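You operate a simulated robot arm through the tools that you are given. There is no shell and no other tool. Be economical: measure what you need, move in short steps, check, and stop when the job is done.

Carry out the task below with a simulated two-armed robot. There is one attempt and no reset: what you move stays moved.

TASK
Dose the white pot to its line in strokes of 250 ml.
Fine: set the dose dial and zero the counter; the drip tray goes aside and back. Where these are worked on the way, their far stop is far enough and under half their travel is too little: drip tray.

Only the result counts: the job must be done as asked and must still hold three seconds after the hand-in. Knocking over, shifting, dropping, spilling or breaking anything else fails it.

THE ROBOT
Two 7-joint arms with fingered hands on one trunk, on a base that drives. Base frame: it is fixed to the floor where the robot stands at the start and does not move with it; the origin is under the middle of the robot, x ahead of it, y to its left, z up; the surface under the hand at the start is at about z = 560. Units: mm, rad, N and s.
The left shoulder is at the start at [70, 172, 1252], the right one opposite. Places, roughly: dose dial [700, 0, 1000]; drip tray [600, 800, 700]; pot [0, 2000, 1250]; zero button [400, 700, 1200]. Payload 5 kg a hand.
The TCP of each hand is the grasp point between the finger pads, 43 mm short of the fingertips. In the tool frame z runs along the fingers and y along their closing line. Largest opening 144 mm; the body of the gripper starts 50 mm behind the TCP. The gripper is a hand of 5 fingers: y runs from the thumb to the fingers, the wrist lies at [-21, -124, -221] in the tool frame, and closing takes about 1.5 s.
Orientation is that of the tool frame in the base frame, as a unit quaternion [w, x, y, z]. With the fingers straight down and the wrist toward the robot, the tool's x, y and z point along [0, 1, 0], [1, 0, 0] and [0, 0, -1] of the base frame.

THE INTERFACE
- The arms move only by the tool send_rows. It takes "left_increments", "right_increments" or both (then of equal length, played together; a hand with none holds still); each is a list of rows, each a list of 7 numbers: the shift along the tool's x, y, z in units of 500 mm (1.0 is 500 mm), then the turn, a rotation vector about the tool's x, y, z in units of 180 degrees (1.0 is 180 degrees), then the opening, from 0 (shut) to 1 (fully open). In form: [[dx, dy, dz, wx, wy, wz, hand], ...]. A call has 1 to 10 rows; each row is the pose to reach, as a shift and turn from the pose commanded when the call began, along the tool's axes at that moment. A call with a number of a shift or a turn outside -1 to 1 is refused whole. Rows are played at 5 a second. More than 50 mm and 0.15 rad between two rows, or a gripper value outside its range, and nothing of the call is played. Where a pose cannot be reached the arm comes as near as it can. A force on the tool above 50 N (or 10 N above the force at the start of the call, whichever is more), or a blocked arm, ends the call early, and 0.2 s more pass. The fingers move at their own pace (about 45 mm/s each) and stop on an object; they squeeze with about 30 N. The grip force told is the motor's: it shows also when the fingers shut on nothing. Time passes only in rows, and 0.2 s behind the last, so rows that repeat a pose let the fingers close. The reply holds the time, the measured pose of the TCP, the force on the tool along the base axes, the opening and the grip force, in the units named above and with some noise, with the torque about the TCP (base axes, N m) and any sound that the robot's microphone picked up, and new pictures: "show" is both (left out), scene, wrist or none (wrist: the cameras of the hands that moved).
- Cameras (640 x 400 px; columns grow to the right, rows downward): "scene" is now at [131.4, 48.5, 1503.7]; the picture's right is [0.51, -0.86, 0.00], its down [-0.34, -0.20, -0.92] and it looks along [0.79, 0.47, -0.40] (base axes); focal length 214 px, centre (320, 200). "left" rides on the left gripper at [-86, -108, -168] in its tool frame; the picture's right is [-0.80, -0.28, 0.53], its down [0.54, -0.73, 0.42] and it looks along [0.27, 0.63, 0.73] (tool axes); focal length 275 px, centre (320, 200). "right" rides on the right gripper at [86, -108, -168] in its tool frame; the picture's right is [-0.80, 0.28, -0.53], its down [-0.54, -0.73, 0.42] and it looks along [-0.27, 0.63, 0.73] (tool axes); focal length 275 px, centre (320, 200). There is no depth. A picture from a camera that has moved, and an enlarged one, comes with that camera's place and axes in the base frame and with its lens.
- move_column(by): slides the trunk up (or, below 0, down) by that many mm; the arms and the scene camera ride with it, the base frame stays. It gives what a move gives, with no picture.
- base_move(legs): drives the robot by 1 to 6 legs, each [ahead, left, turn to the left] in mm, mm and rad, along the robot's own axes; the way and the turn of a leg run together, so that a leg with both is an arc; at most 1500 mm and 3.142 rad a leg. The arms and the cameras ride along, it lands a little off, and it stops where it bumps. It gives what a move gives, and a new picture of the scene camera.
- set_grasp(shape, hand): the hand has 5 fingers and takes this shape, open, in about a second: jaw (thumb against the fingers, like two jaws); tri (thumb and two fingers); tip (a fingertip pinch); poke (one finger out to press); point (the index stretched); flat (the hand flat); cup (the hand cupped); fist (a fist). The gripper value then closes the fingers along that shape, each until it touches; the sizes above hold for jaw. It gives what a move gives, with no picture.
- turn_head(pan, tilt): turns the head with the scene camera to pan (to the left, within 1.501 rad either way) and tilt (down, from -0.506 to 1.204), counted from straight ahead of the robot. It gives what a move gives, and a new picture of the scene camera.
- zoom(camera, box): a new picture of the part [left, top, right, bottom] of that camera's present view, enlarged. No time passes.
- job_done(): hands the job in; it is judged then, once.

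Work in short steps. Places have to be worked out from the pictures, the camera data and where the tool is seen: move nearer, look again, correct. Check each grasp and each placing, and mend what went wrong. You have 120 turns and 260 pictures in all, those below and enlarged ones among them. Open the grippers and draw the arms clear of the work before you hand the job in, unless the task says otherwise; then end with one line.

The tools are called after "Call:" as a command line: name --argument value ..., lists and objects as JSON in quotes. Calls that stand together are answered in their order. send_rows: Moves the arms, as the interface text tells. Its arguments: {"type":"object","properties":{"left_increments":{"type":"array"},"right_increments":{"type":"array"},"show":{"type":"string","enum":["both","scene","wrist","none"]}},"required":[]} The other tools are called the same way: move_column (by) slides the trunk up or down; set_grasp (shape, hand) gives the hand a shape; base_move (legs) drives the base; turn_head (pan, tilt) turns the head that bears the scene camera; zoom (camera, box) takes an enlarged picture of a part of a camera's view; job_done () hands the job in.

At the start:

```text
time: 0.0
left_eef_pos: [409.5, 572.5, 1500.2]
left_tcp_rot: [0.0, 0.707, 0.707, 0.0]
left_wrist_force: [-0.4, -0.1, -0.4]
left_wrist_torque: [0.01, 0.03, 0.0]
left_opening: 143.6
left_gripper_force: 0.0
left_shape: jaw
right_eef_pos: [864.5, 34.3, 1463.6]
right_tcp_rot: [0.0, 0.708, 0.706, 0.0]
right_wrist_force: [0.7, -0.3, -0.4]
right_wrist_torque: [0.0, 0.01, 0.0]
right_opening: 143.6
right_gripper_force: 0.0
right_shape: jaw
trunk travel left (down, up): [-350.0, 590.0]
robot x, y, heading: [1.1, -0.9, -0.002]
head pan, tilt: [0.539, 0.408]
```

scene: 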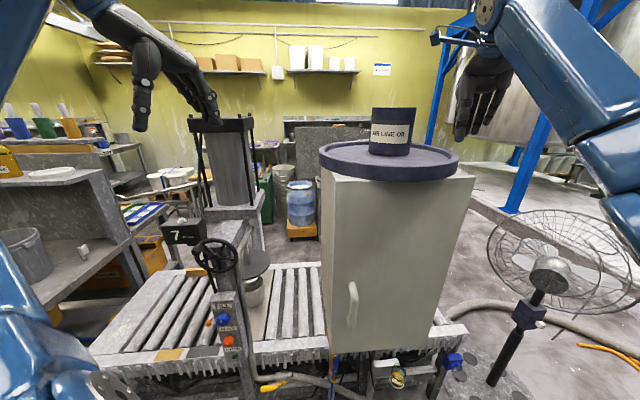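
right: 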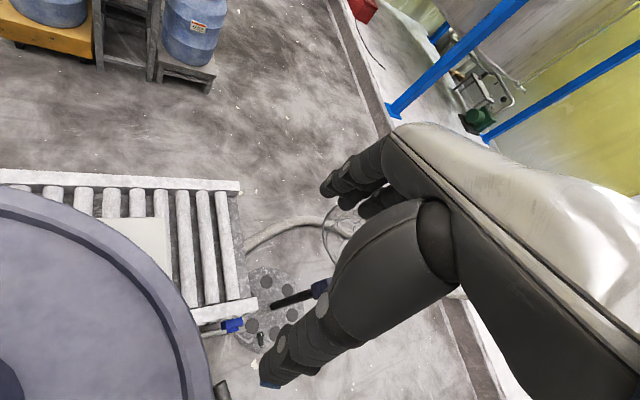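
left: 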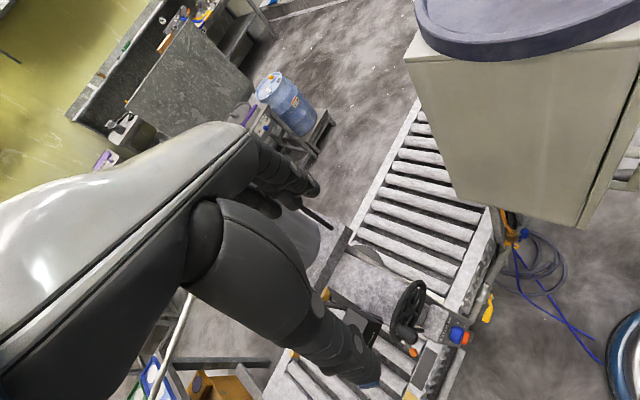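

I see a dosing machine with a counter ("7"), a handwheel, buttons, and a cabinet with a lid-like tray and a pot on it. I'll zoom to find the parts.

Call:
zoom --camera "scene" --box '[140, 200, 300, 400]'

Call:
zoom --camera "scene" --box '[140, 90, 300, 250]'

Call:
zoom --camera "scene" --box '[300, 90, 480, 400]'

Call:
turn_head --pan 1.4 --tilt 0.3

```text
2.00 times, centred on (220, 300) of scene
camera zoom: at [131.4, 48.5, 1503.7], right [0.51, -0.86, 0.0], down [-0.34, -0.2, -0.92], along [0.79, 0.47, -0.4], focal length 429 px, centre (520, 0)
```

zoom: 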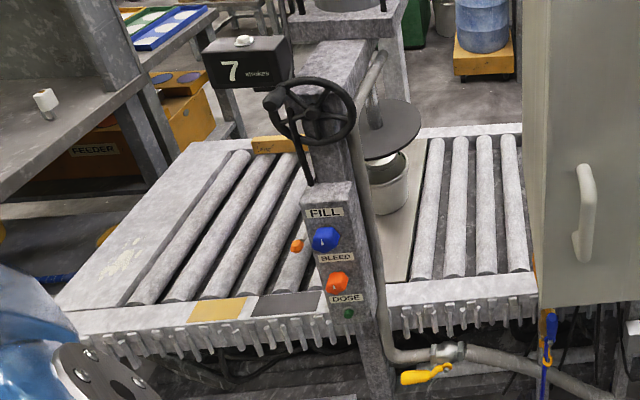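

```text
2.50 times, centred on (220, 170) of scene
camera zoom: at [131.4, 48.5, 1503.7], right [0.51, -0.86, 0.0], down [-0.34, -0.2, -0.92], along [0.79, 0.47, -0.4], focal length 536 px, centre (570, 275)
```

zoom: 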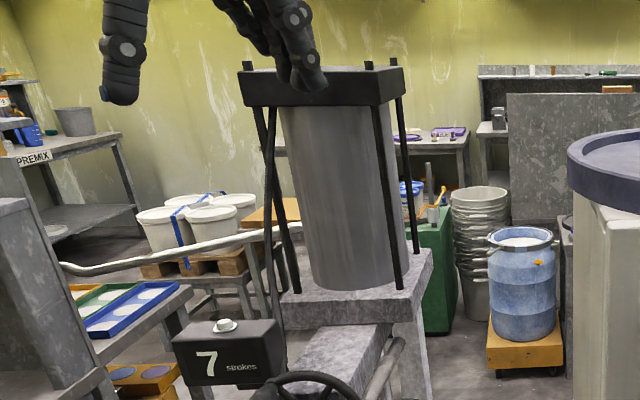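

```text
1.29 times, centred on (390, 245) of scene
camera zoom: at [131.4, 48.5, 1503.7], right [0.51, -0.86, 0.0], down [-0.34, -0.2, -0.92], along [0.79, 0.47, -0.4], focal length 277 px, centre (230, 142)
```

zoom: 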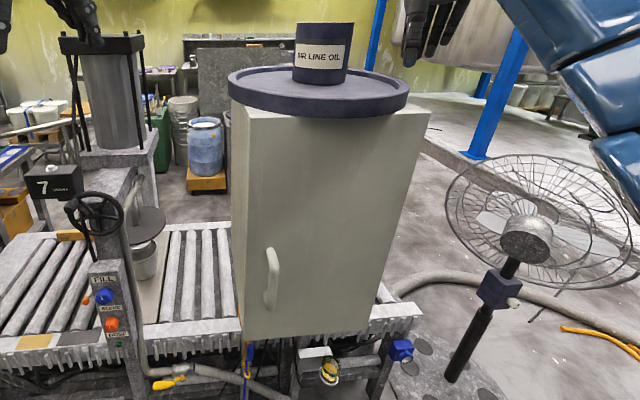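

```text
time: 1.2
left_eef_pos: [409.6, 572.7, 1499.3]
left_tcp_rot: [0.0, 0.707, 0.707, 0.0]
left_wrist_force: [0.5, -0.4, 0.1]
left_wrist_torque: [0.01, -0.01, 0.04]
left_opening: 143.7
left_gripper_force: 0.1
left_shape: jaw
right_eef_pos: [864.2, 33.4, 1463.8]
right_tcp_rot: [0.0, 0.707, 0.707, 0.001]
right_wrist_force: [0.2, -0.2, -0.3]
right_wrist_torque: [0.04, 0.01, 0.02]
right_opening: 143.6
right_gripper_force: 0.0
right_shape: jaw
trunk travel left (down, up): [-350.0, 590.0]
robot x, y, heading: [1.8, -0.2, 0.002]
head pan, tilt: [1.4, 0.3]
camera scene: at [68.0, 93.0, 1513.8], right [0.99, -0.17, 0.0], down [-0.05, -0.29, -0.96], along [0.16, 0.94, -0.3], focal length 214 px, centre (320, 200)
```

scene: 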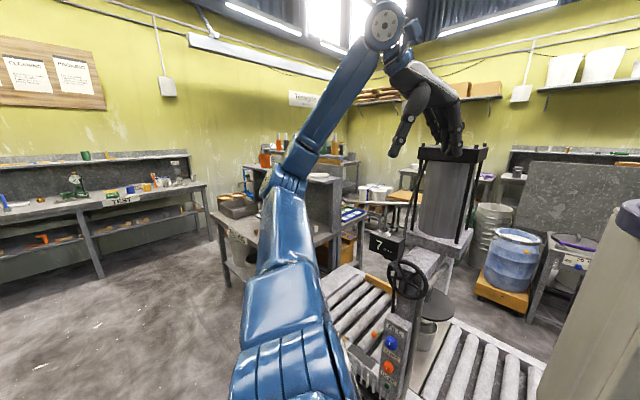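

I'll read the signs and look at where the pot should be.

Call:
zoom --camera "scene" --box '[0, 30, 110, 110]'

Call:
zoom --camera "scene" --box '[200, 80, 400, 240]'

Call:
zoom --camera "scene" --box '[320, 220, 480, 400]'

```text
5.00 times, centred on (55, 70) of scene
camera zoom: at [68.0, 93.0, 1513.8], right [0.99, -0.17, 0.0], down [-0.05, -0.29, -0.96], along [0.16, 0.94, -0.3], focal length 1072 px, centre (1645, 850)
```

zoom: 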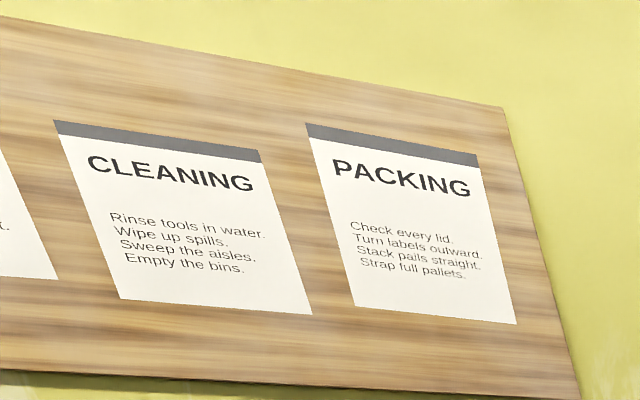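

```text
2.50 times, centred on (300, 160) of scene
camera zoom: at [68.0, 93.0, 1513.8], right [0.99, -0.17, 0.0], down [-0.05, -0.29, -0.96], along [0.16, 0.94, -0.3], focal length 536 px, centre (370, 300)
```

zoom: 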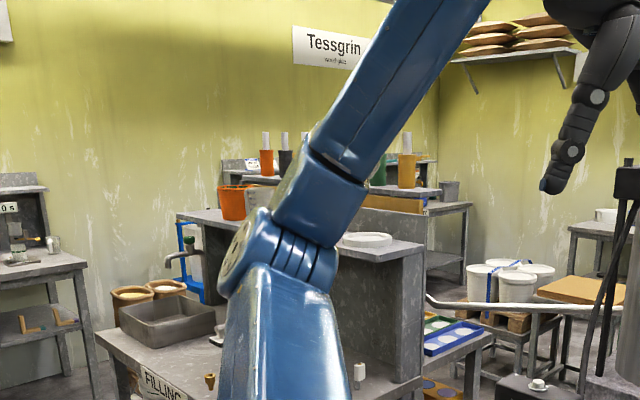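

```text
2.22 times, centred on (400, 310) of scene
camera zoom: at [68.0, 93.0, 1513.8], right [0.99, -0.17, 0.0], down [-0.05, -0.29, -0.96], along [0.16, 0.94, -0.3], focal length 477 px, centre (142, -44)
```

zoom: 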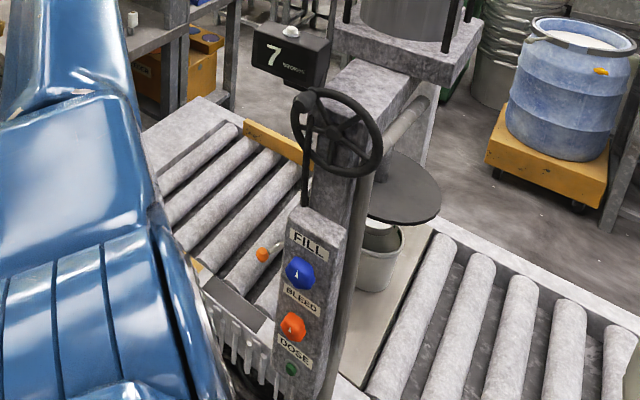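

Posters on the wall may hold the procedure; I'll look further left and in front. First ahead.

Call:
turn_head --pan 0.0 --tilt 0.6

Call:
turn_head --pan -1.2 --tilt 0.3

Call:
turn_head --pan 1.5 --tilt 0.1

```text
time: 2.7
left_eef_pos: [409.2, 573.2, 1499.4]
left_tcp_rot: [0.001, 0.707, 0.707, 0.0]
left_wrist_force: [-0.4, -0.2, -0.1]
left_wrist_torque: [-0.01, -0.02, -0.01]
left_opening: 143.2
left_gripper_force: 0.1
left_shape: jaw
right_eef_pos: [865.5, 33.8, 1463.0]
right_tcp_rot: [-0.001, 0.707, 0.708, 0.0]
right_wrist_force: [0.3, 0.0, 1.2]
right_wrist_torque: [-0.04, 0.02, 0.01]
right_opening: 143.9
right_gripper_force: 0.1
right_shape: jaw
trunk travel left (down, up): [-350.0, 590.0]
robot x, y, heading: [-2.1, -3.1, 0.001]
head pan, tilt: [0.0, 0.6]
camera scene: at [140.4, 1.0, 1486.4], right [0.0, -1.0, 0.0], down [-0.57, 0.0, -0.82], along [0.82, 0.0, -0.57], focal length 214 px, centre (320, 200)
```

scene: 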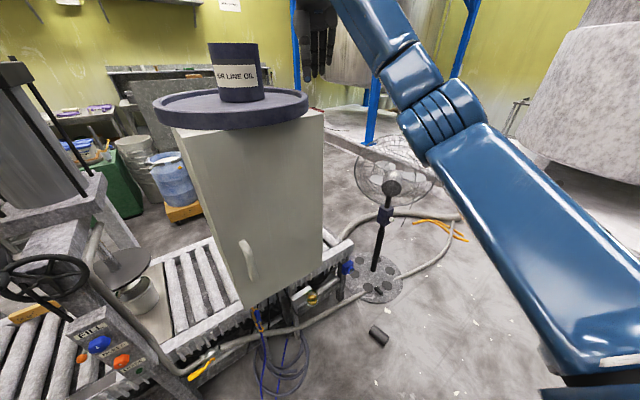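

```text
time: 4.1
left_eef_pos: [409.5, 574.1, 1499.6]
left_tcp_rot: [0.001, 0.707, 0.707, 0.0]
left_wrist_force: [-0.4, 0.4, 0.0]
left_wrist_torque: [0.02, -0.01, 0.0]
left_opening: 143.6
left_gripper_force: 0.0
left_shape: jaw
right_eef_pos: [863.3, 34.6, 1463.6]
right_tcp_rot: [-0.001, 0.707, 0.707, 0.0]
right_wrist_force: [-0.4, 0.3, -0.8]
right_wrist_torque: [-0.01, -0.03, 0.01]
right_opening: 143.9
right_gripper_force: 0.1
right_shape: jaw
trunk travel left (down, up): [-350.0, 590.0]
robot x, y, heading: [-0.4, -1.4, 0.001]
head pan, tilt: [-1.201, 0.3]
camera scene: at [85.9, -86.0, 1513.9], right [-0.93, -0.36, 0.0], down [-0.11, 0.28, -0.96], along [0.35, -0.89, -0.3], focal length 214 px, centre (320, 200)
```

scene: 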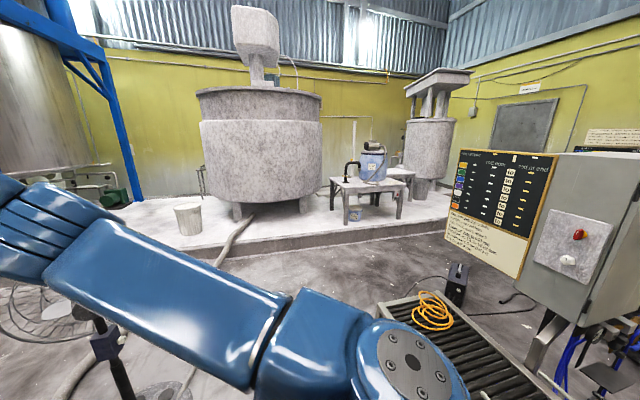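

```text
time: 6.5
left_eef_pos: [410.2, 573.2, 1499.7]
left_tcp_rot: [0.0, 0.707, 0.707, -0.001]
left_wrist_force: [0.2, -0.4, 0.1]
left_wrist_torque: [-0.02, 0.01, 0.01]
left_opening: 143.5
left_gripper_force: 0.1
left_shape: jaw
right_eef_pos: [864.2, 34.7, 1463.6]
right_tcp_rot: [0.0, 0.707, 0.707, 0.0]
right_wrist_force: [0.0, -1.1, 0.7]
right_wrist_torque: [-0.01, -0.05, 0.04]
right_opening: 143.6
right_gripper_force: 0.0
right_shape: jaw
trunk travel left (down, up): [-350.0, 590.0]
robot x, y, heading: [1.3, -4.3, 0.002]
head pan, tilt: [1.499, 0.099]
camera scene: at [58.7, 92.8, 1532.5], right [1.0, -0.07, 0.0], down [-0.01, -0.1, -0.99], along [0.07, 0.99, -0.1], focal length 214 px, centre (320, 200)
```

scene: 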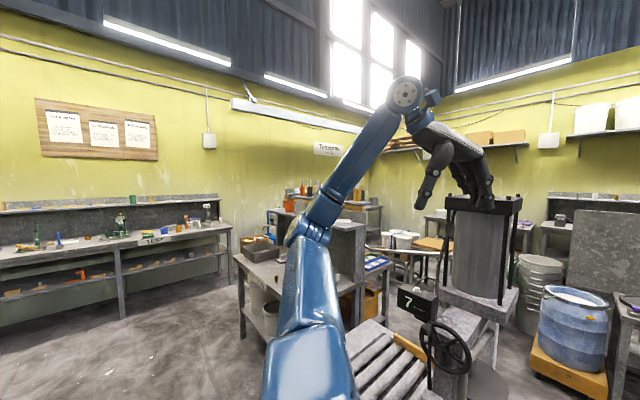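

There is a handwritten board on the right and a first poster at the left; I'll read both.

Call:
zoom --camera "scene" --box '[30, 90, 160, 170]'

Call:
turn_head --pan -1.5 --tilt 0.3

Call:
zoom --camera "scene" --box '[320, 120, 480, 290]'

```text
4.92 times, centred on (95, 130) of scene
camera zoom: at [58.7, 92.8, 1532.5], right [1.0, -0.07, 0.0], down [-0.01, -0.1, -0.99], along [0.07, 0.99, -0.1], focal length 1056 px, centre (1428, 545)
```

zoom: 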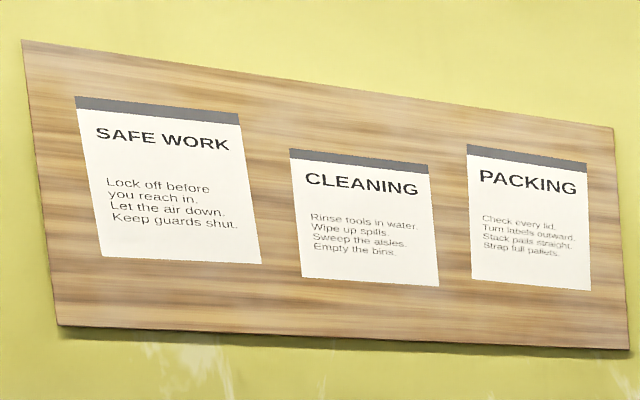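

```text
time: 9.1
left_eef_pos: [409.9, 573.6, 1500.7]
left_tcp_rot: [0.0, 0.707, 0.707, 0.001]
left_wrist_force: [0.3, 0.3, 0.3]
left_wrist_torque: [0.0, -0.03, -0.03]
left_opening: 143.6
left_gripper_force: 0.0
left_shape: jaw
right_eef_pos: [863.8, 33.1, 1463.5]
right_tcp_rot: [0.0, 0.707, 0.707, 0.0]
right_wrist_force: [1.0, 0.7, -0.1]
right_wrist_torque: [-0.03, -0.01, 0.05]
right_opening: 143.8
right_gripper_force: 0.1
right_shape: jaw
trunk travel left (down, up): [-350.0, 590.0]
robot x, y, heading: [-0.0, -2.2, -0.003]
head pan, tilt: [-1.499, 0.3]
camera scene: at [58.8, -92.1, 1513.9], right [-1.0, -0.07, 0.0], down [-0.02, 0.29, -0.96], along [0.07, -0.95, -0.3], focal length 214 px, centre (320, 200)
```

scene: 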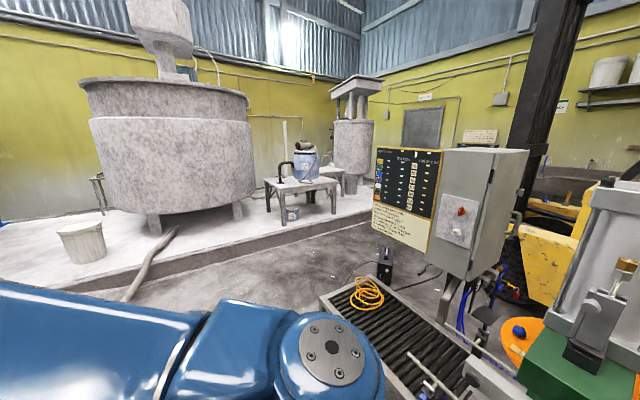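

```text
2.35 times, centred on (400, 205) of scene
camera zoom: at [58.8, -92.1, 1513.9], right [-1.0, -0.07, 0.0], down [-0.02, 0.29, -0.96], along [0.07, -0.95, -0.3], focal length 505 px, centre (132, 188)
```

zoom: 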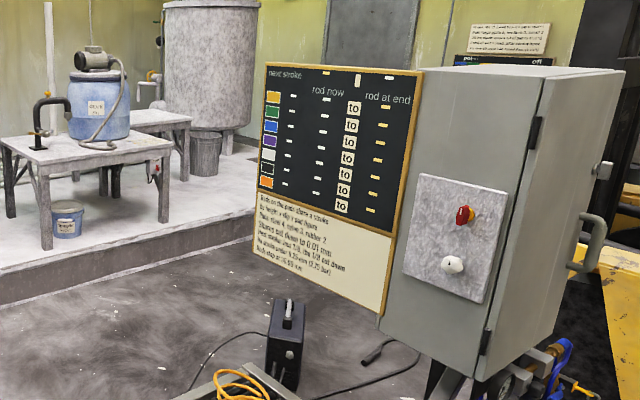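

Call:
zoom --camera "scene" --box '[360, 140, 450, 200]'

Call:
zoom --camera "scene" --box '[360, 190, 450, 250]'

Call:
zoom --camera "scene" --box '[430, 110, 550, 170]'

```text
6.67 times, centred on (405, 170) of scene
camera zoom: at [58.8, -92.1, 1513.9], right [-1.0, -0.07, 0.0], down [-0.02, 0.29, -0.96], along [0.07, -0.95, -0.3], focal length 1430 px, centre (-247, 400)
```

zoom: 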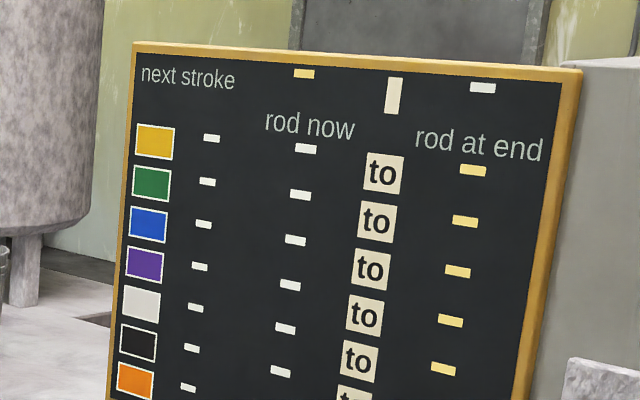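

```text
6.67 times, centred on (405, 220) of scene
camera zoom: at [58.8, -92.1, 1513.9], right [-1.0, -0.07, 0.0], down [-0.02, 0.29, -0.96], along [0.07, -0.95, -0.3], focal length 1430 px, centre (-247, 67)
```

zoom: 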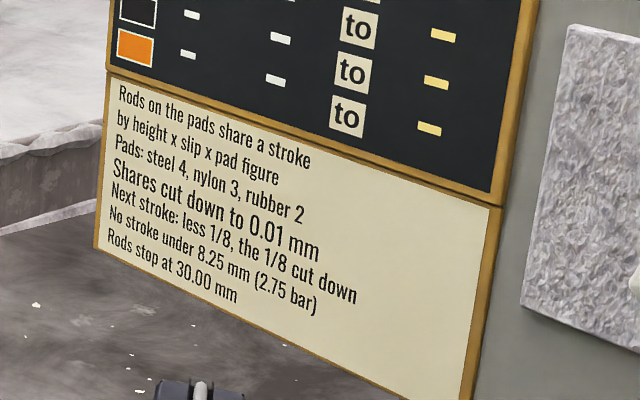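

```text
5.33 times, centred on (490, 140) of scene
camera zoom: at [58.8, -92.1, 1513.9], right [-1.0, -0.07, 0.0], down [-0.02, 0.29, -0.96], along [0.07, -0.95, -0.3], focal length 1144 px, centre (-587, 520)
```

zoom: 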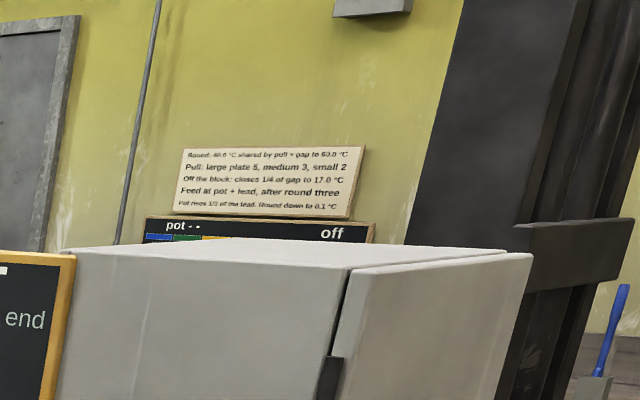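

Those boards belong to other machines. I'll look at the cabinet and its lower front closely.

Call:
turn_head --pan 0.2 --tilt 0.7

Call:
zoom --camera "scene" --box '[270, 190, 430, 310]'

Call:
zoom --camera "right" --box '[0, 150, 320, 400]'

Call:
zoom --camera "left" --box '[260, 150, 580, 400]'

```text
time: 10.8
left_eef_pos: [409.7, 574.2, 1499.3]
left_tcp_rot: [0.001, 0.707, 0.707, 0.0]
left_wrist_force: [0.2, -0.5, 0.3]
left_wrist_torque: [0.03, -0.04, 0.01]
left_opening: 143.6
left_gripper_force: 0.1
left_shape: jaw
right_eef_pos: [864.7, 33.6, 1462.6]
right_tcp_rot: [0.0, 0.707, 0.707, 0.0]
right_wrist_force: [1.0, 0.1, -0.4]
right_wrist_torque: [0.03, 0.0, -0.01]
right_opening: 143.7
right_gripper_force: 0.2
right_shape: jaw
trunk travel left (down, up): [-350.0, 590.0]
robot x, y, heading: [0.8, 0.7, 0.001]
head pan, tilt: [0.201, 0.7]
camera scene: at [135.3, 17.9, 1477.7], right [0.2, -0.98, 0.0], down [-0.63, -0.13, -0.76], along [0.75, 0.15, -0.64], focal length 214 px, centre (320, 200)
```

scene: 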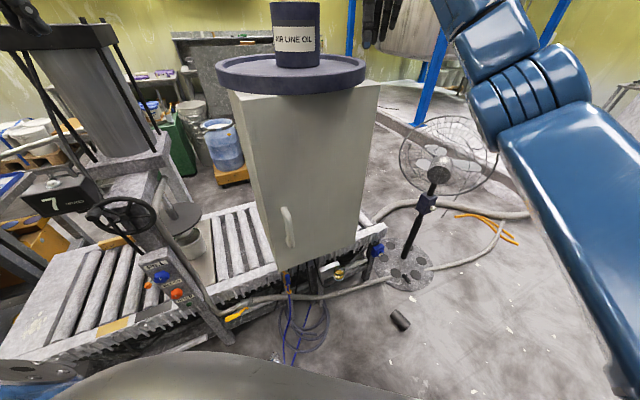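

```text
3.33 times, centred on (350, 250) of scene
camera zoom: at [135.3, 17.9, 1477.7], right [0.2, -0.98, 0.0], down [-0.63, -0.13, -0.76], along [0.75, 0.15, -0.64], focal length 715 px, centre (220, 33)
```

zoom: 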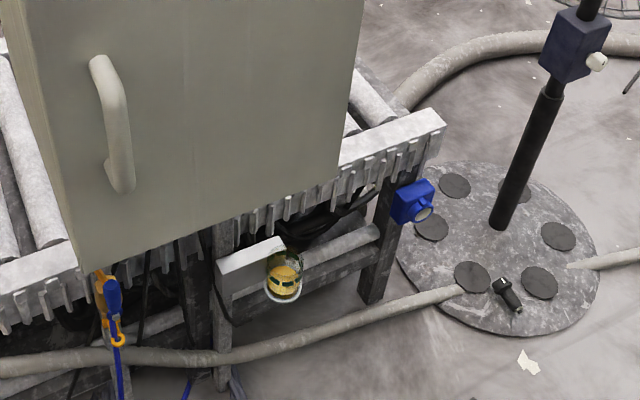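

```text
1.60 times, centred on (160, 275) of right
camera zoom: at [755.1, 119.5, 1631.2], right [0.28, -0.8, 0.53], down [-0.73, -0.54, -0.42], along [0.63, -0.27, -0.73], focal length 440 px, centre (576, 80)
```

zoom: 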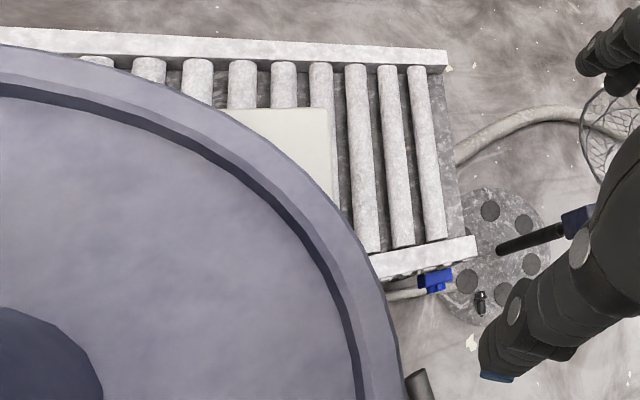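

```text
1.60 times, centred on (420, 275) of left
camera zoom: at [302.1, 487.9, 1667.8], right [-0.28, -0.8, -0.53], down [-0.73, 0.54, -0.42], along [0.63, 0.27, -0.73], focal length 440 px, centre (160, 80)
```

zoom: 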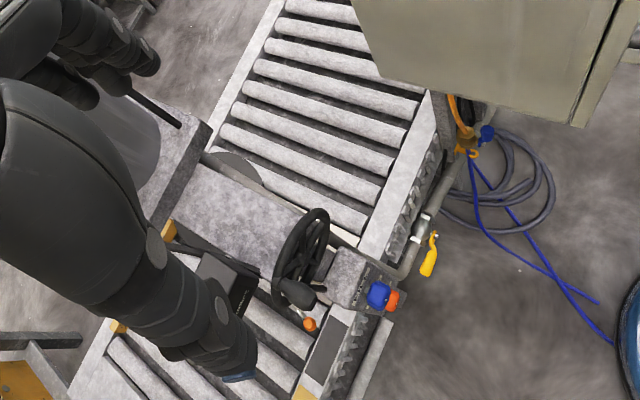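

The dose dial seems to be behind the cabinet door (front face roughly from (643,352) to (828,-26), z 560–1350), with the handle near (657,250,880). Before driving I draw the arms in.

Call:
send_rows --right_increments '[[-0.05, -0.08, 0, 0, 0, 0, 1], [-0.1, -0.16, 0, 0, 0, 0, 1], [-0.15, -0.24, 0, 0, 0, 0, 1], [-0.2, -0.32, 0, 0, 0, 0, 1], [-0.25, -0.4, 0, 0, 0, 0, 1], [-0.3, -0.48, 0, 0, 0, 0, 1], [-0.35, -0.56, 0, 0, 0, 0, 1], [-0.4, -0.64, 0, 0, 0, 0, 1], [-0.45, -0.72, 0, 0, 0, 0, 1], [-0.5, -0.8, 0, 0, 0, 0, 1]]' --left_increments '[[-0.05, 0, 0, 0, 0, 0, 1], [-0.1, 0, 0, 0, 0, 0, 1], [-0.15, 0, 0, 0, 0, 0, 1], [-0.2, 0, 0, 0, 0, 0, 1], [-0.25, 0, 0, 0, 0, 0, 1], [-0.3, 0, 0, 0, 0, 0, 1], [-0.35, 0, 0, 0, 0, 0, 1], [-0.4, 0, 0, 0, 0, 0, 1], [-0.45, 0, 0, 0, 0, 0, 1], [-0.5, 0, 0, 0, 0, 0, 1]]' --show "none"

Call:
turn_head --pan 1.5 --tilt 0.3

```text
time: 13.0
left_eef_pos: [406.3, 318.9, 1501.1]
left_tcp_rot: [0.0, 0.707, 0.707, 0.002]
left_wrist_force: [-1.9, -1.6, 0.1]
left_wrist_torque: [0.08, -0.06, 0.01]
left_opening: 143.8
left_gripper_force: 0.0
left_shape: jaw
right_eef_pos: [461.9, -217.9, 1463.7]
right_tcp_rot: [0.0, 0.706, 0.708, 0.002]
right_wrist_force: [-0.8, -0.8, -0.1]
right_wrist_torque: [0.1, -0.05, -0.04]
right_opening: 143.7
right_gripper_force: 0.0
right_shape: jaw
trunk travel left (down, up): [-350.0, 590.0]
robot x, y, heading: [0.6, -0.1, 0.001]
head pan, tilt: [0.201, 0.7]
```

```text
time: 14.5
left_eef_pos: [409.6, 322.8, 1500.6]
left_tcp_rot: [0.0, 0.707, 0.707, 0.0]
left_wrist_force: [0.0, -0.1, 0.8]
left_wrist_torque: [-0.04, 0.0, -0.02]
left_opening: 143.8
left_gripper_force: 0.1
left_shape: jaw
right_eef_pos: [466.1, -214.6, 1463.6]
right_tcp_rot: [0.0, 0.707, 0.707, -0.001]
right_wrist_force: [0.8, 0.4, 0.6]
right_wrist_torque: [0.02, 0.03, 0.01]
right_opening: 144.0
right_gripper_force: 0.0
right_shape: jaw
trunk travel left (down, up): [-350.0, 590.0]
robot x, y, heading: [1.1, 0.2, 0.003]
head pan, tilt: [1.499, 0.3]
camera scene: at [58.9, 94.2, 1513.8], right [1.0, -0.07, 0.0], down [-0.02, -0.3, -0.96], along [0.07, 0.95, -0.3], focal length 214 px, centre (320, 200)
```

scene: 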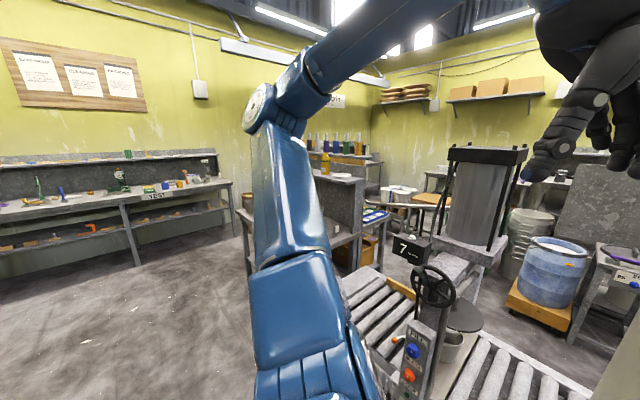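

I turn the base left 0.9 rad to see the pot shelf unobstructed.

Call:
base_move --legs '[[0, 0, 0.9]]'

Call:
turn_head --pan 0.6 --tilt 0.4

```text
time: 17.2
left_eef_pos: [1.2, 520.1, 1500.3]
left_tcp_rot: [0.001, 0.328, 0.945, 0.0]
left_wrist_force: [0.0, -0.8, 0.2]
left_wrist_torque: [0.01, 0.0, -0.02]
left_opening: 143.7
left_gripper_force: 0.1
left_shape: jaw
right_eef_pos: [457.7, 231.0, 1464.9]
right_tcp_rot: [0.0, 0.327, 0.945, 0.0]
right_wrist_force: [-0.2, -0.7, -0.2]
right_wrist_torque: [0.0, -0.05, 0.02]
right_opening: 144.0
right_gripper_force: 0.2
right_shape: jaw
trunk travel left (down, up): [-350.0, 590.0]
robot x, y, heading: [-0.7, -2.2, 0.904]
head pan, tilt: [1.499, 0.3]
camera scene: at [-36.1, 103.0, 1513.9], right [0.67, 0.74, 0.0], down [0.22, -0.2, -0.96], along [-0.71, 0.64, -0.3], focal length 214 px, centre (320, 200)
```

scene: 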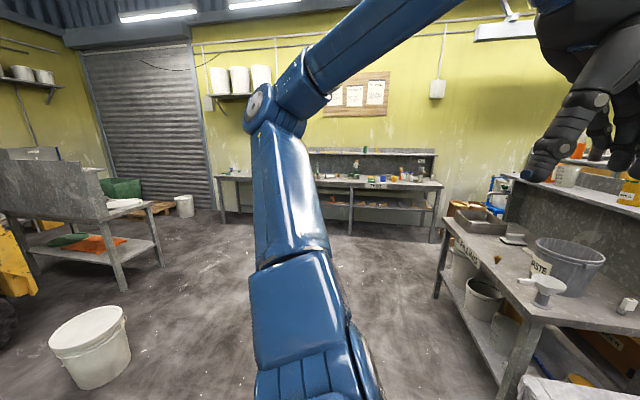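

```text
time: 18.4
left_eef_pos: [-0.7, 520.6, 1500.5]
left_tcp_rot: [0.0, 0.328, 0.945, 0.0]
left_wrist_force: [0.7, 0.3, 0.7]
left_wrist_torque: [0.02, -0.01, 0.03]
left_opening: 143.8
left_gripper_force: 0.1
left_shape: jaw
right_eef_pos: [457.4, 231.0, 1464.5]
right_tcp_rot: [0.0, 0.326, 0.945, 0.0]
right_wrist_force: [0.0, -0.4, 0.3]
right_wrist_torque: [-0.02, -0.02, 0.01]
right_opening: 143.8
right_gripper_force: 0.0
right_shape: jaw
trunk travel left (down, up): [-350.0, 590.0]
robot x, y, heading: [-1.7, -6.2, 0.903]
head pan, tilt: [0.6, 0.4]
camera scene: at [38.9, 132.6, 1504.6], right [1.0, -0.07, 0.0], down [-0.03, -0.39, -0.92], along [0.06, 0.92, -0.39], focal length 214 px, centre (320, 200)
```

scene: 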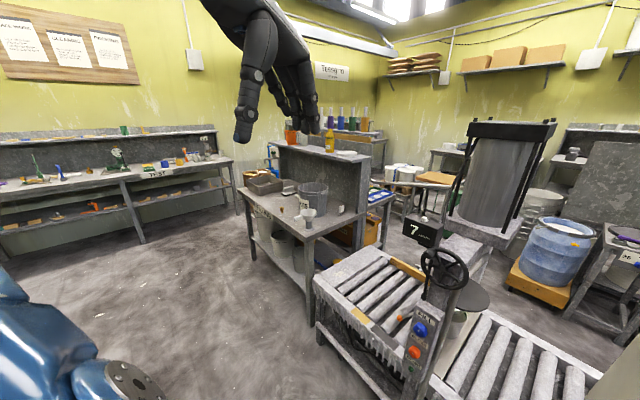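

Call:
zoom --camera "scene" --box '[230, 110, 400, 280]'

Call:
zoom --camera "scene" --box '[270, 120, 390, 180]'

Call:
zoom --camera "scene" --box '[390, 200, 520, 390]'

```text
2.35 times, centred on (315, 195) of scene
camera zoom: at [38.9, 132.6, 1504.6], right [1.0, -0.07, 0.0], down [-0.03, -0.39, -0.92], along [0.06, 0.92, -0.39], focal length 505 px, centre (332, 212)
```

zoom: 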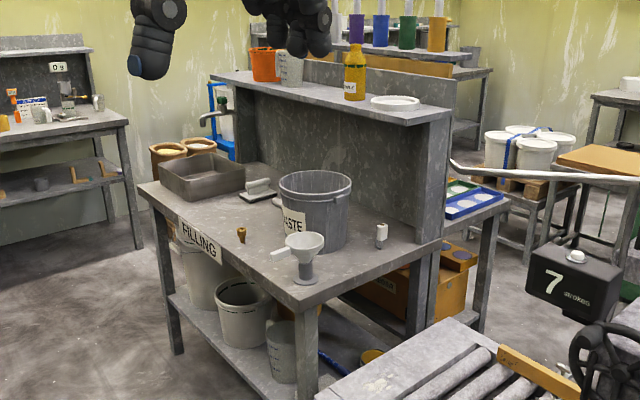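

```text
5.33 times, centred on (330, 150) of scene
camera zoom: at [38.9, 132.6, 1504.6], right [1.0, -0.07, 0.0], down [-0.03, -0.39, -0.92], along [0.06, 0.92, -0.39], focal length 1144 px, centre (267, 467)
```

zoom: 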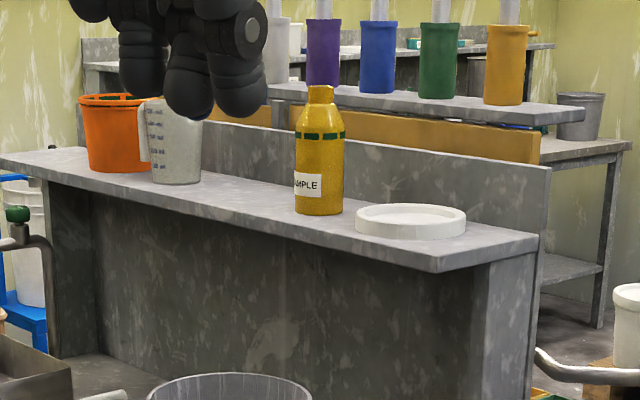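

```text
2.11 times, centred on (455, 295) of scene
camera zoom: at [38.9, 132.6, 1504.6], right [1.0, -0.07, 0.0], down [-0.03, -0.39, -0.92], along [0.06, 0.92, -0.39], focal length 452 px, centre (36, 0)
```

zoom: 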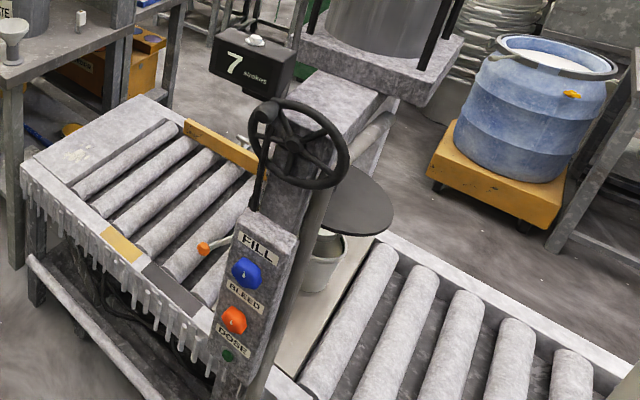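

The pot candidates are on the high shelf behind the FILLING table (orange pot, whitish graduated one). Everything is aligned to a heading of about 0.68 rad. I align the base to it first and inspect the machine.

Call:
base_move --legs '[[0, 0, -0.22]]'

Call:
turn_head --pan 0.4 --tilt 0.7

Call:
send_rows --left_increments '[[-0.05, 0.05, 0, 0, 0, 0, 1], [-0.1, 0.1, 0, 0, 0, 0, 1], [-0.15, 0.15, 0, 0, 0, 0, 1]]' --show "wrist"

```text
time: 19.6
left_eef_pos: [113.4, 508.8, 1500.1]
left_tcp_rot: [-0.001, 0.43, 0.903, 0.0]
left_wrist_force: [0.5, -0.2, -0.3]
left_wrist_torque: [0.0, -0.01, 0.02]
left_opening: 143.8
left_gripper_force: 0.1
left_shape: jaw
right_eef_pos: [497.0, 126.3, 1464.7]
right_tcp_rot: [0.001, 0.43, 0.903, 0.0]
right_wrist_force: [-0.3, 0.8, 1.0]
right_wrist_torque: [0.0, 0.03, 0.04]
right_opening: 143.7
right_gripper_force: 0.1
right_shape: jaw
trunk travel left (down, up): [-350.0, 590.0]
robot x, y, heading: [-1.9, 2.1, 0.678]
head pan, tilt: [0.6, 0.4]
camera scene: at [66.9, 121.5, 1504.6], right [0.96, -0.29, 0.0], down [-0.11, -0.37, -0.92], along [0.26, 0.88, -0.39], focal length 214 px, centre (320, 200)
```

scene: 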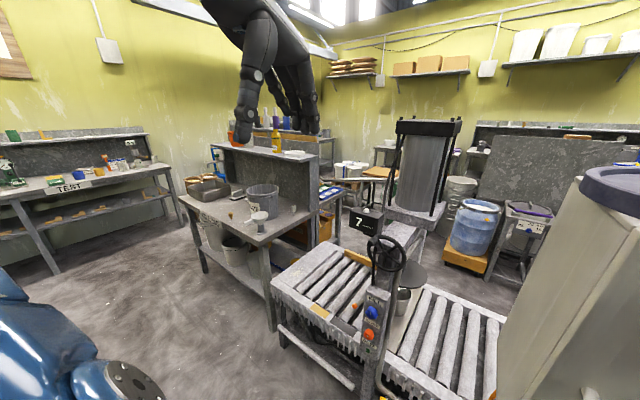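

```text
time: 20.4
left_eef_pos: [114.6, 508.3, 1500.4]
left_tcp_rot: [0.0, 0.43, 0.903, 0.0]
left_wrist_force: [1.4, 0.4, 0.0]
left_wrist_torque: [-0.06, 0.02, 0.02]
left_opening: 144.0
left_gripper_force: 0.0
left_shape: jaw
right_eef_pos: [497.1, 125.7, 1463.3]
right_tcp_rot: [0.0, 0.429, 0.903, -0.001]
right_wrist_force: [0.4, -0.2, 0.0]
right_wrist_torque: [0.02, -0.03, -0.01]
right_opening: 143.9
right_gripper_force: 0.0
right_shape: jaw
trunk travel left (down, up): [-350.0, 590.0]
robot x, y, heading: [1.6, -1.3, 0.683]
head pan, tilt: [0.4, 0.7]
camera scene: at [80.7, 107.2, 1477.8], right [0.88, -0.47, 0.0], down [-0.3, -0.57, -0.77], along [0.36, 0.68, -0.64], focal length 214 px, centre (320, 200)
```

scene: 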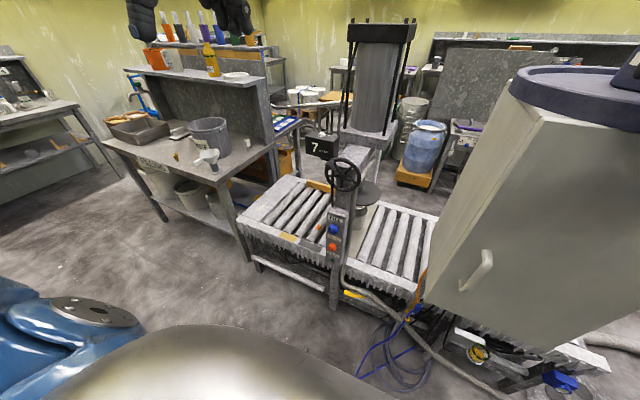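

```text
time: 21.2
left_eef_pos: [221.2, 496.3, 1499.6]
left_tcp_rot: [0.0, 0.429, 0.903, -0.001]
left_wrist_force: [1.2, -0.3, 0.3]
left_wrist_torque: [0.0, 0.02, 0.01]
left_opening: 143.6
left_gripper_force: 0.1
left_shape: jaw
right_eef_pos: [498.1, 124.9, 1464.0]
right_tcp_rot: [0.0, 0.43, 0.903, 0.0]
right_wrist_force: [0.6, -0.2, -0.9]
right_wrist_torque: [0.01, 0.04, -0.05]
right_opening: 143.8
right_gripper_force: 0.1
right_shape: jaw
trunk travel left (down, up): [-350.0, 590.0]
robot x, y, heading: [-0.7, 2.2, 0.68]
head pan, tilt: [0.4, 0.7]
camera left: at [192.9, 362.2, 1668.5], right [0.28, -0.8, -0.53], down [-0.91, -0.04, -0.42], along [0.32, 0.6, -0.73], focal length 275 px, centre (320, 200)
```

left: 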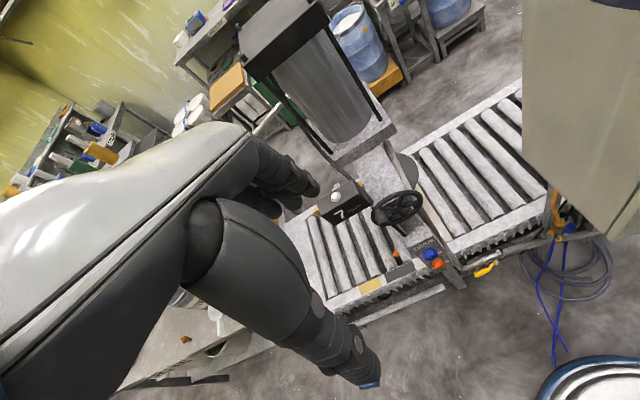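

Call:
zoom --camera "scene" --box '[290, 120, 420, 300]'

Call:
zoom --camera "left" --box '[290, 150, 470, 290]'

```text
2.22 times, centred on (355, 210) of scene
camera zoom: at [82.1, 107.3, 1477.6], right [0.88, -0.47, 0.0], down [-0.3, -0.57, -0.76], along [0.36, 0.68, -0.64], focal length 477 px, centre (242, 178)
```

zoom: 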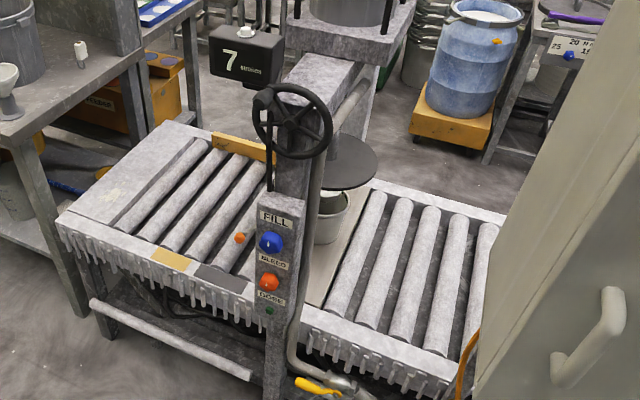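

```text
2.86 times, centred on (380, 220) of left
camera zoom: at [192.9, 362.2, 1668.5], right [0.28, -0.8, -0.53], down [-0.91, -0.04, -0.42], along [0.32, 0.6, -0.73], focal length 786 px, centre (149, 143)
```

zoom: 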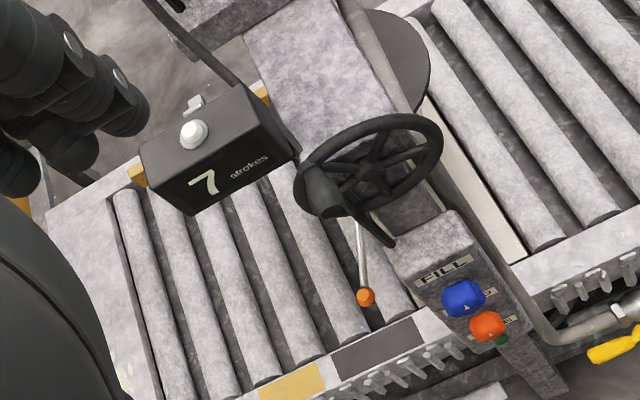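

The bucket under the drip tray stands on the machine; the graduated whitish vessel at (0,2000,1290) needs a closer look. I drive left along the line towards the FILLING table.

Call:
base_move --legs '[[0, 1300, 0]]'

Call:
turn_head --pan -0.3 --tilt 0.3

```text
time: 27.8
left_eef_pos: [-587.7, 1509.8, 1501.2]
left_tcp_rot: [0.0, 0.436, 0.9, 0.0]
left_wrist_force: [0.3, 0.2, -0.2]
left_wrist_torque: [-0.02, 0.01, -0.03]
left_opening: 143.8
left_gripper_force: 0.0
left_shape: jaw
right_eef_pos: [-314.3, 1134.6, 1463.6]
right_tcp_rot: [0.0, 0.435, 0.9, 0.001]
right_wrist_force: [0.1, 0.1, 0.2]
right_wrist_torque: [0.01, 0.0, -0.01]
right_opening: 143.9
right_gripper_force: 0.1
right_shape: jaw
trunk travel left (down, up): [-350.0, 590.0]
robot x, y, heading: [-810.0, 1013.6, 0.667]
head pan, tilt: [0.4, 0.7]
camera scene: at [-731.5, 1122.1, 1477.8], right [0.88, -0.48, 0.0], down [-0.31, -0.56, -0.76], along [0.37, 0.67, -0.64], focal length 214 px, centre (320, 200)
```

scene: 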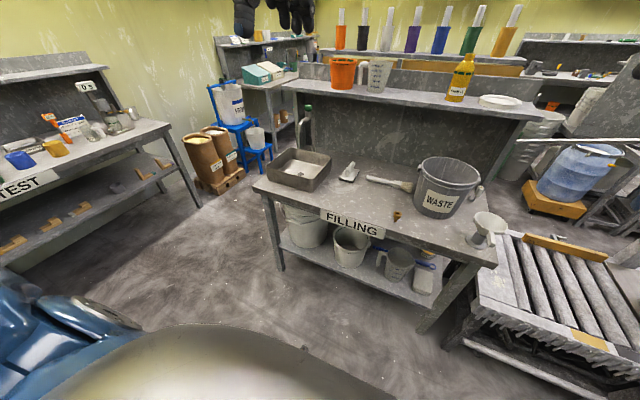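

```text
time: 28.8
left_eef_pos: [-587.9, 1509.6, 1501.1]
left_tcp_rot: [0.0, 0.436, 0.9, 0.0]
left_wrist_force: [-0.2, 0.1, -0.6]
left_wrist_torque: [0.01, -0.01, 0.0]
left_opening: 143.8
left_gripper_force: 0.0
left_shape: jaw
right_eef_pos: [-314.8, 1134.7, 1463.8]
right_tcp_rot: [0.001, 0.435, 0.9, 0.0]
right_wrist_force: [-0.7, -0.5, 0.1]
right_wrist_torque: [0.03, -0.02, 0.0]
right_opening: 143.7
right_gripper_force: 0.1
right_shape: jaw
trunk travel left (down, up): [-350.0, 590.0]
robot x, y, heading: [-812.4, 1016.0, 0.667]
head pan, tilt: [-0.3, 0.3]
camera scene: at [-685.5, 1081.6, 1513.8], right [0.36, -0.93, 0.0], down [-0.28, -0.11, -0.96], along [0.89, 0.35, -0.3], focal length 214 px, centre (320, 200)
```

scene: 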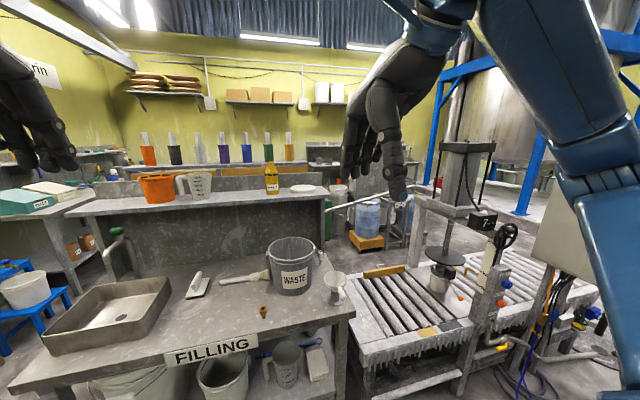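

Call:
zoom --camera "scene" --box '[100, 120, 330, 220]'

Call:
zoom --camera "scene" --box '[390, 140, 560, 380]'

Call:
zoom --camera "scene" --box '[150, 330, 350, 400]'

```text
2.78 times, centred on (215, 170) of scene
camera zoom: at [-685.5, 1081.6, 1513.8], right [0.36, -0.93, 0.0], down [-0.28, -0.11, -0.96], along [0.89, 0.35, -0.3], focal length 597 px, centre (612, 284)
```

zoom: 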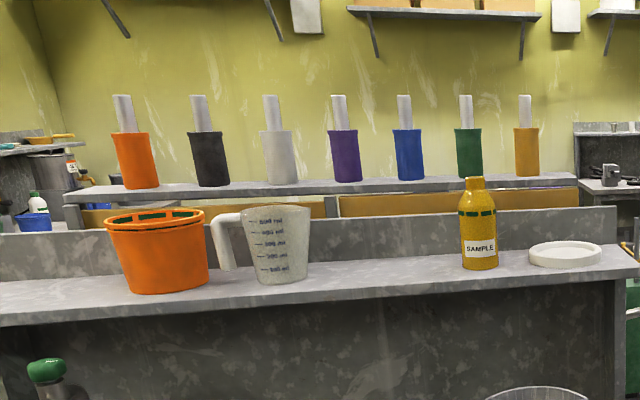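

```text
1.67 times, centred on (475, 260) of scene
camera zoom: at [-685.5, 1081.6, 1513.8], right [0.36, -0.93, 0.0], down [-0.28, -0.11, -0.96], along [0.89, 0.35, -0.3], focal length 358 px, centre (62, 100)
```

zoom: 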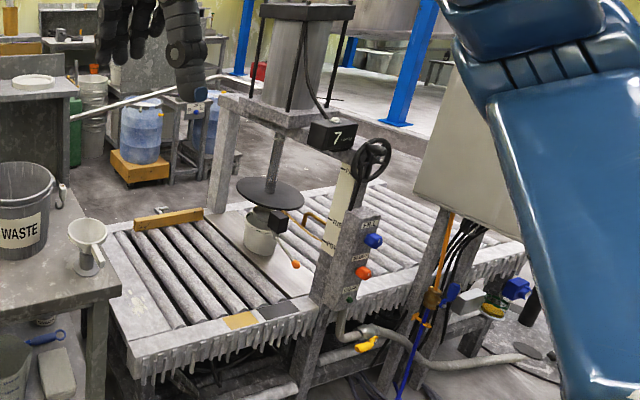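

```text
3.20 times, centred on (250, 365) of scene
camera zoom: at [-685.5, 1081.6, 1513.8], right [0.36, -0.93, 0.0], down [-0.28, -0.11, -0.96], along [0.89, 0.35, -0.3], focal length 686 px, centre (544, -328)
```

zoom: 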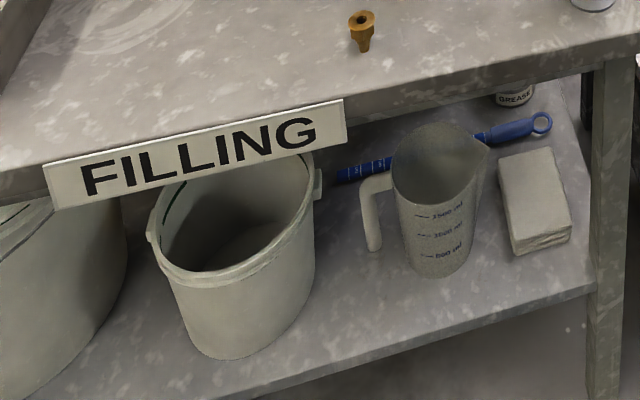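

The whitish jug (≈(20,1990,1285)) and orange pot (≈(-105,2040,1290)) stand on the shelf. I drive closer to look inside them.

Call:
base_move --legs '[[330, 150, 0.013]]'

Call:
move_column --by 250

Call:
turn_head --pan 0.0 --tilt 0.6

Call:
zoom --camera "scene" --box '[220, 100, 420, 225]'

```text
time: 31.2
left_eef_pos: [-433.2, 1836.1, 1501.1]
left_tcp_rot: [0.001, 0.43, 0.903, 0.0]
left_wrist_force: [0.1, 0.7, -0.1]
left_wrist_torque: [-0.01, -0.01, 0.03]
left_opening: 143.8
left_gripper_force: 0.2
left_shape: jaw
right_eef_pos: [-155.8, 1465.5, 1464.5]
right_tcp_rot: [0.0, 0.429, 0.903, 0.001]
right_wrist_force: [-0.8, 0.0, -0.3]
right_wrist_torque: [0.01, 0.0, -0.01]
right_opening: 143.5
right_gripper_force: 0.1
right_shape: jaw
trunk travel left (down, up): [-350.0, 590.0]
robot x, y, heading: [-650.0, 1341.3, 0.684]
head pan, tilt: [-0.3, 0.3]
camera scene: at [-524.9, 1406.3, 1514.0], right [0.37, -0.93, 0.0], down [-0.27, -0.11, -0.96], along [0.89, 0.36, -0.3], focal length 214 px, centre (320, 200)
```

scene: 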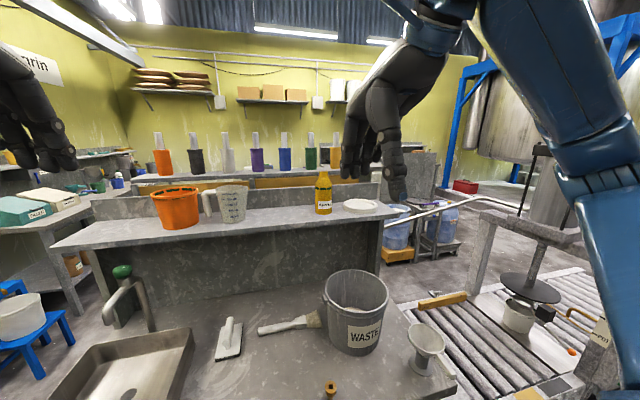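

```text
time: 33.7
left_eef_pos: [-432.1, 1836.8, 1750.2]
left_tcp_rot: [0.001, 0.43, 0.903, 0.0]
left_wrist_force: [-0.5, -0.3, 0.5]
left_wrist_torque: [-0.03, -0.01, -0.02]
left_opening: 143.8
left_gripper_force: 0.0
left_shape: jaw
right_eef_pos: [-154.0, 1466.7, 1714.7]
right_tcp_rot: [0.0, 0.43, 0.903, 0.0]
right_wrist_force: [1.1, 0.4, -0.4]
right_wrist_torque: [-0.02, 0.04, 0.0]
right_opening: 143.5
right_gripper_force: 0.0
right_shape: jaw
trunk travel left (down, up): [-600.0, 340.0]
robot x, y, heading: [-651.6, 1340.3, 0.684]
head pan, tilt: [-0.3, 0.3]
```

```text
time: 34.5
left_eef_pos: [-432.0, 1836.9, 1751.4]
left_tcp_rot: [0.0, 0.429, 0.903, 0.0]
left_wrist_force: [-0.3, 0.6, 0.1]
left_wrist_torque: [0.0, -0.01, 0.0]
left_opening: 143.8
left_gripper_force: 0.0
left_shape: jaw
right_eef_pos: [-153.9, 1466.2, 1715.1]
right_tcp_rot: [0.0, 0.43, 0.903, 0.0]
right_wrist_force: [0.9, 0.9, 0.1]
right_wrist_torque: [-0.02, 0.0, 0.0]
right_opening: 143.9
right_gripper_force: 0.2
right_shape: jaw
trunk travel left (down, up): [-600.0, 340.0]
robot x, y, heading: [-650.0, 1342.3, 0.68]
head pan, tilt: [0.0, 0.6]
camera scene: at [-542.2, 1428.5, 1736.4], right [0.63, -0.78, 0.0], down [-0.44, -0.36, -0.83], along [0.64, 0.52, -0.56], focal length 214 px, centre (320, 200)
```

scene: 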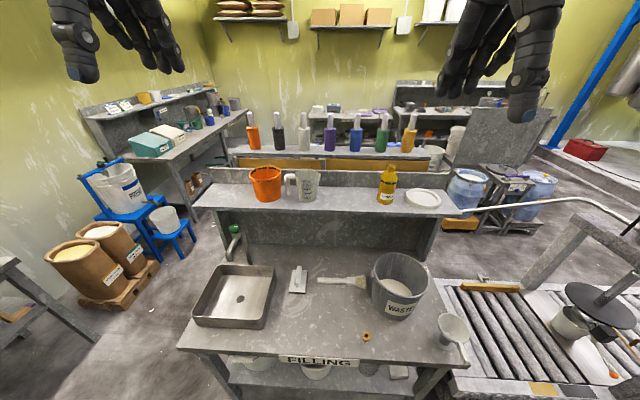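

```text
3.20 times, centred on (320, 162) of scene
camera zoom: at [-542.2, 1428.5, 1736.4], right [0.63, -0.78, 0.0], down [-0.44, -0.36, -0.83], along [0.64, 0.52, -0.56], focal length 686 px, centre (320, 320)
```

zoom: 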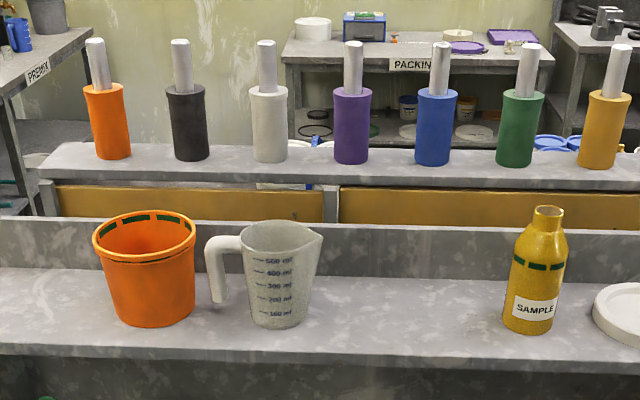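

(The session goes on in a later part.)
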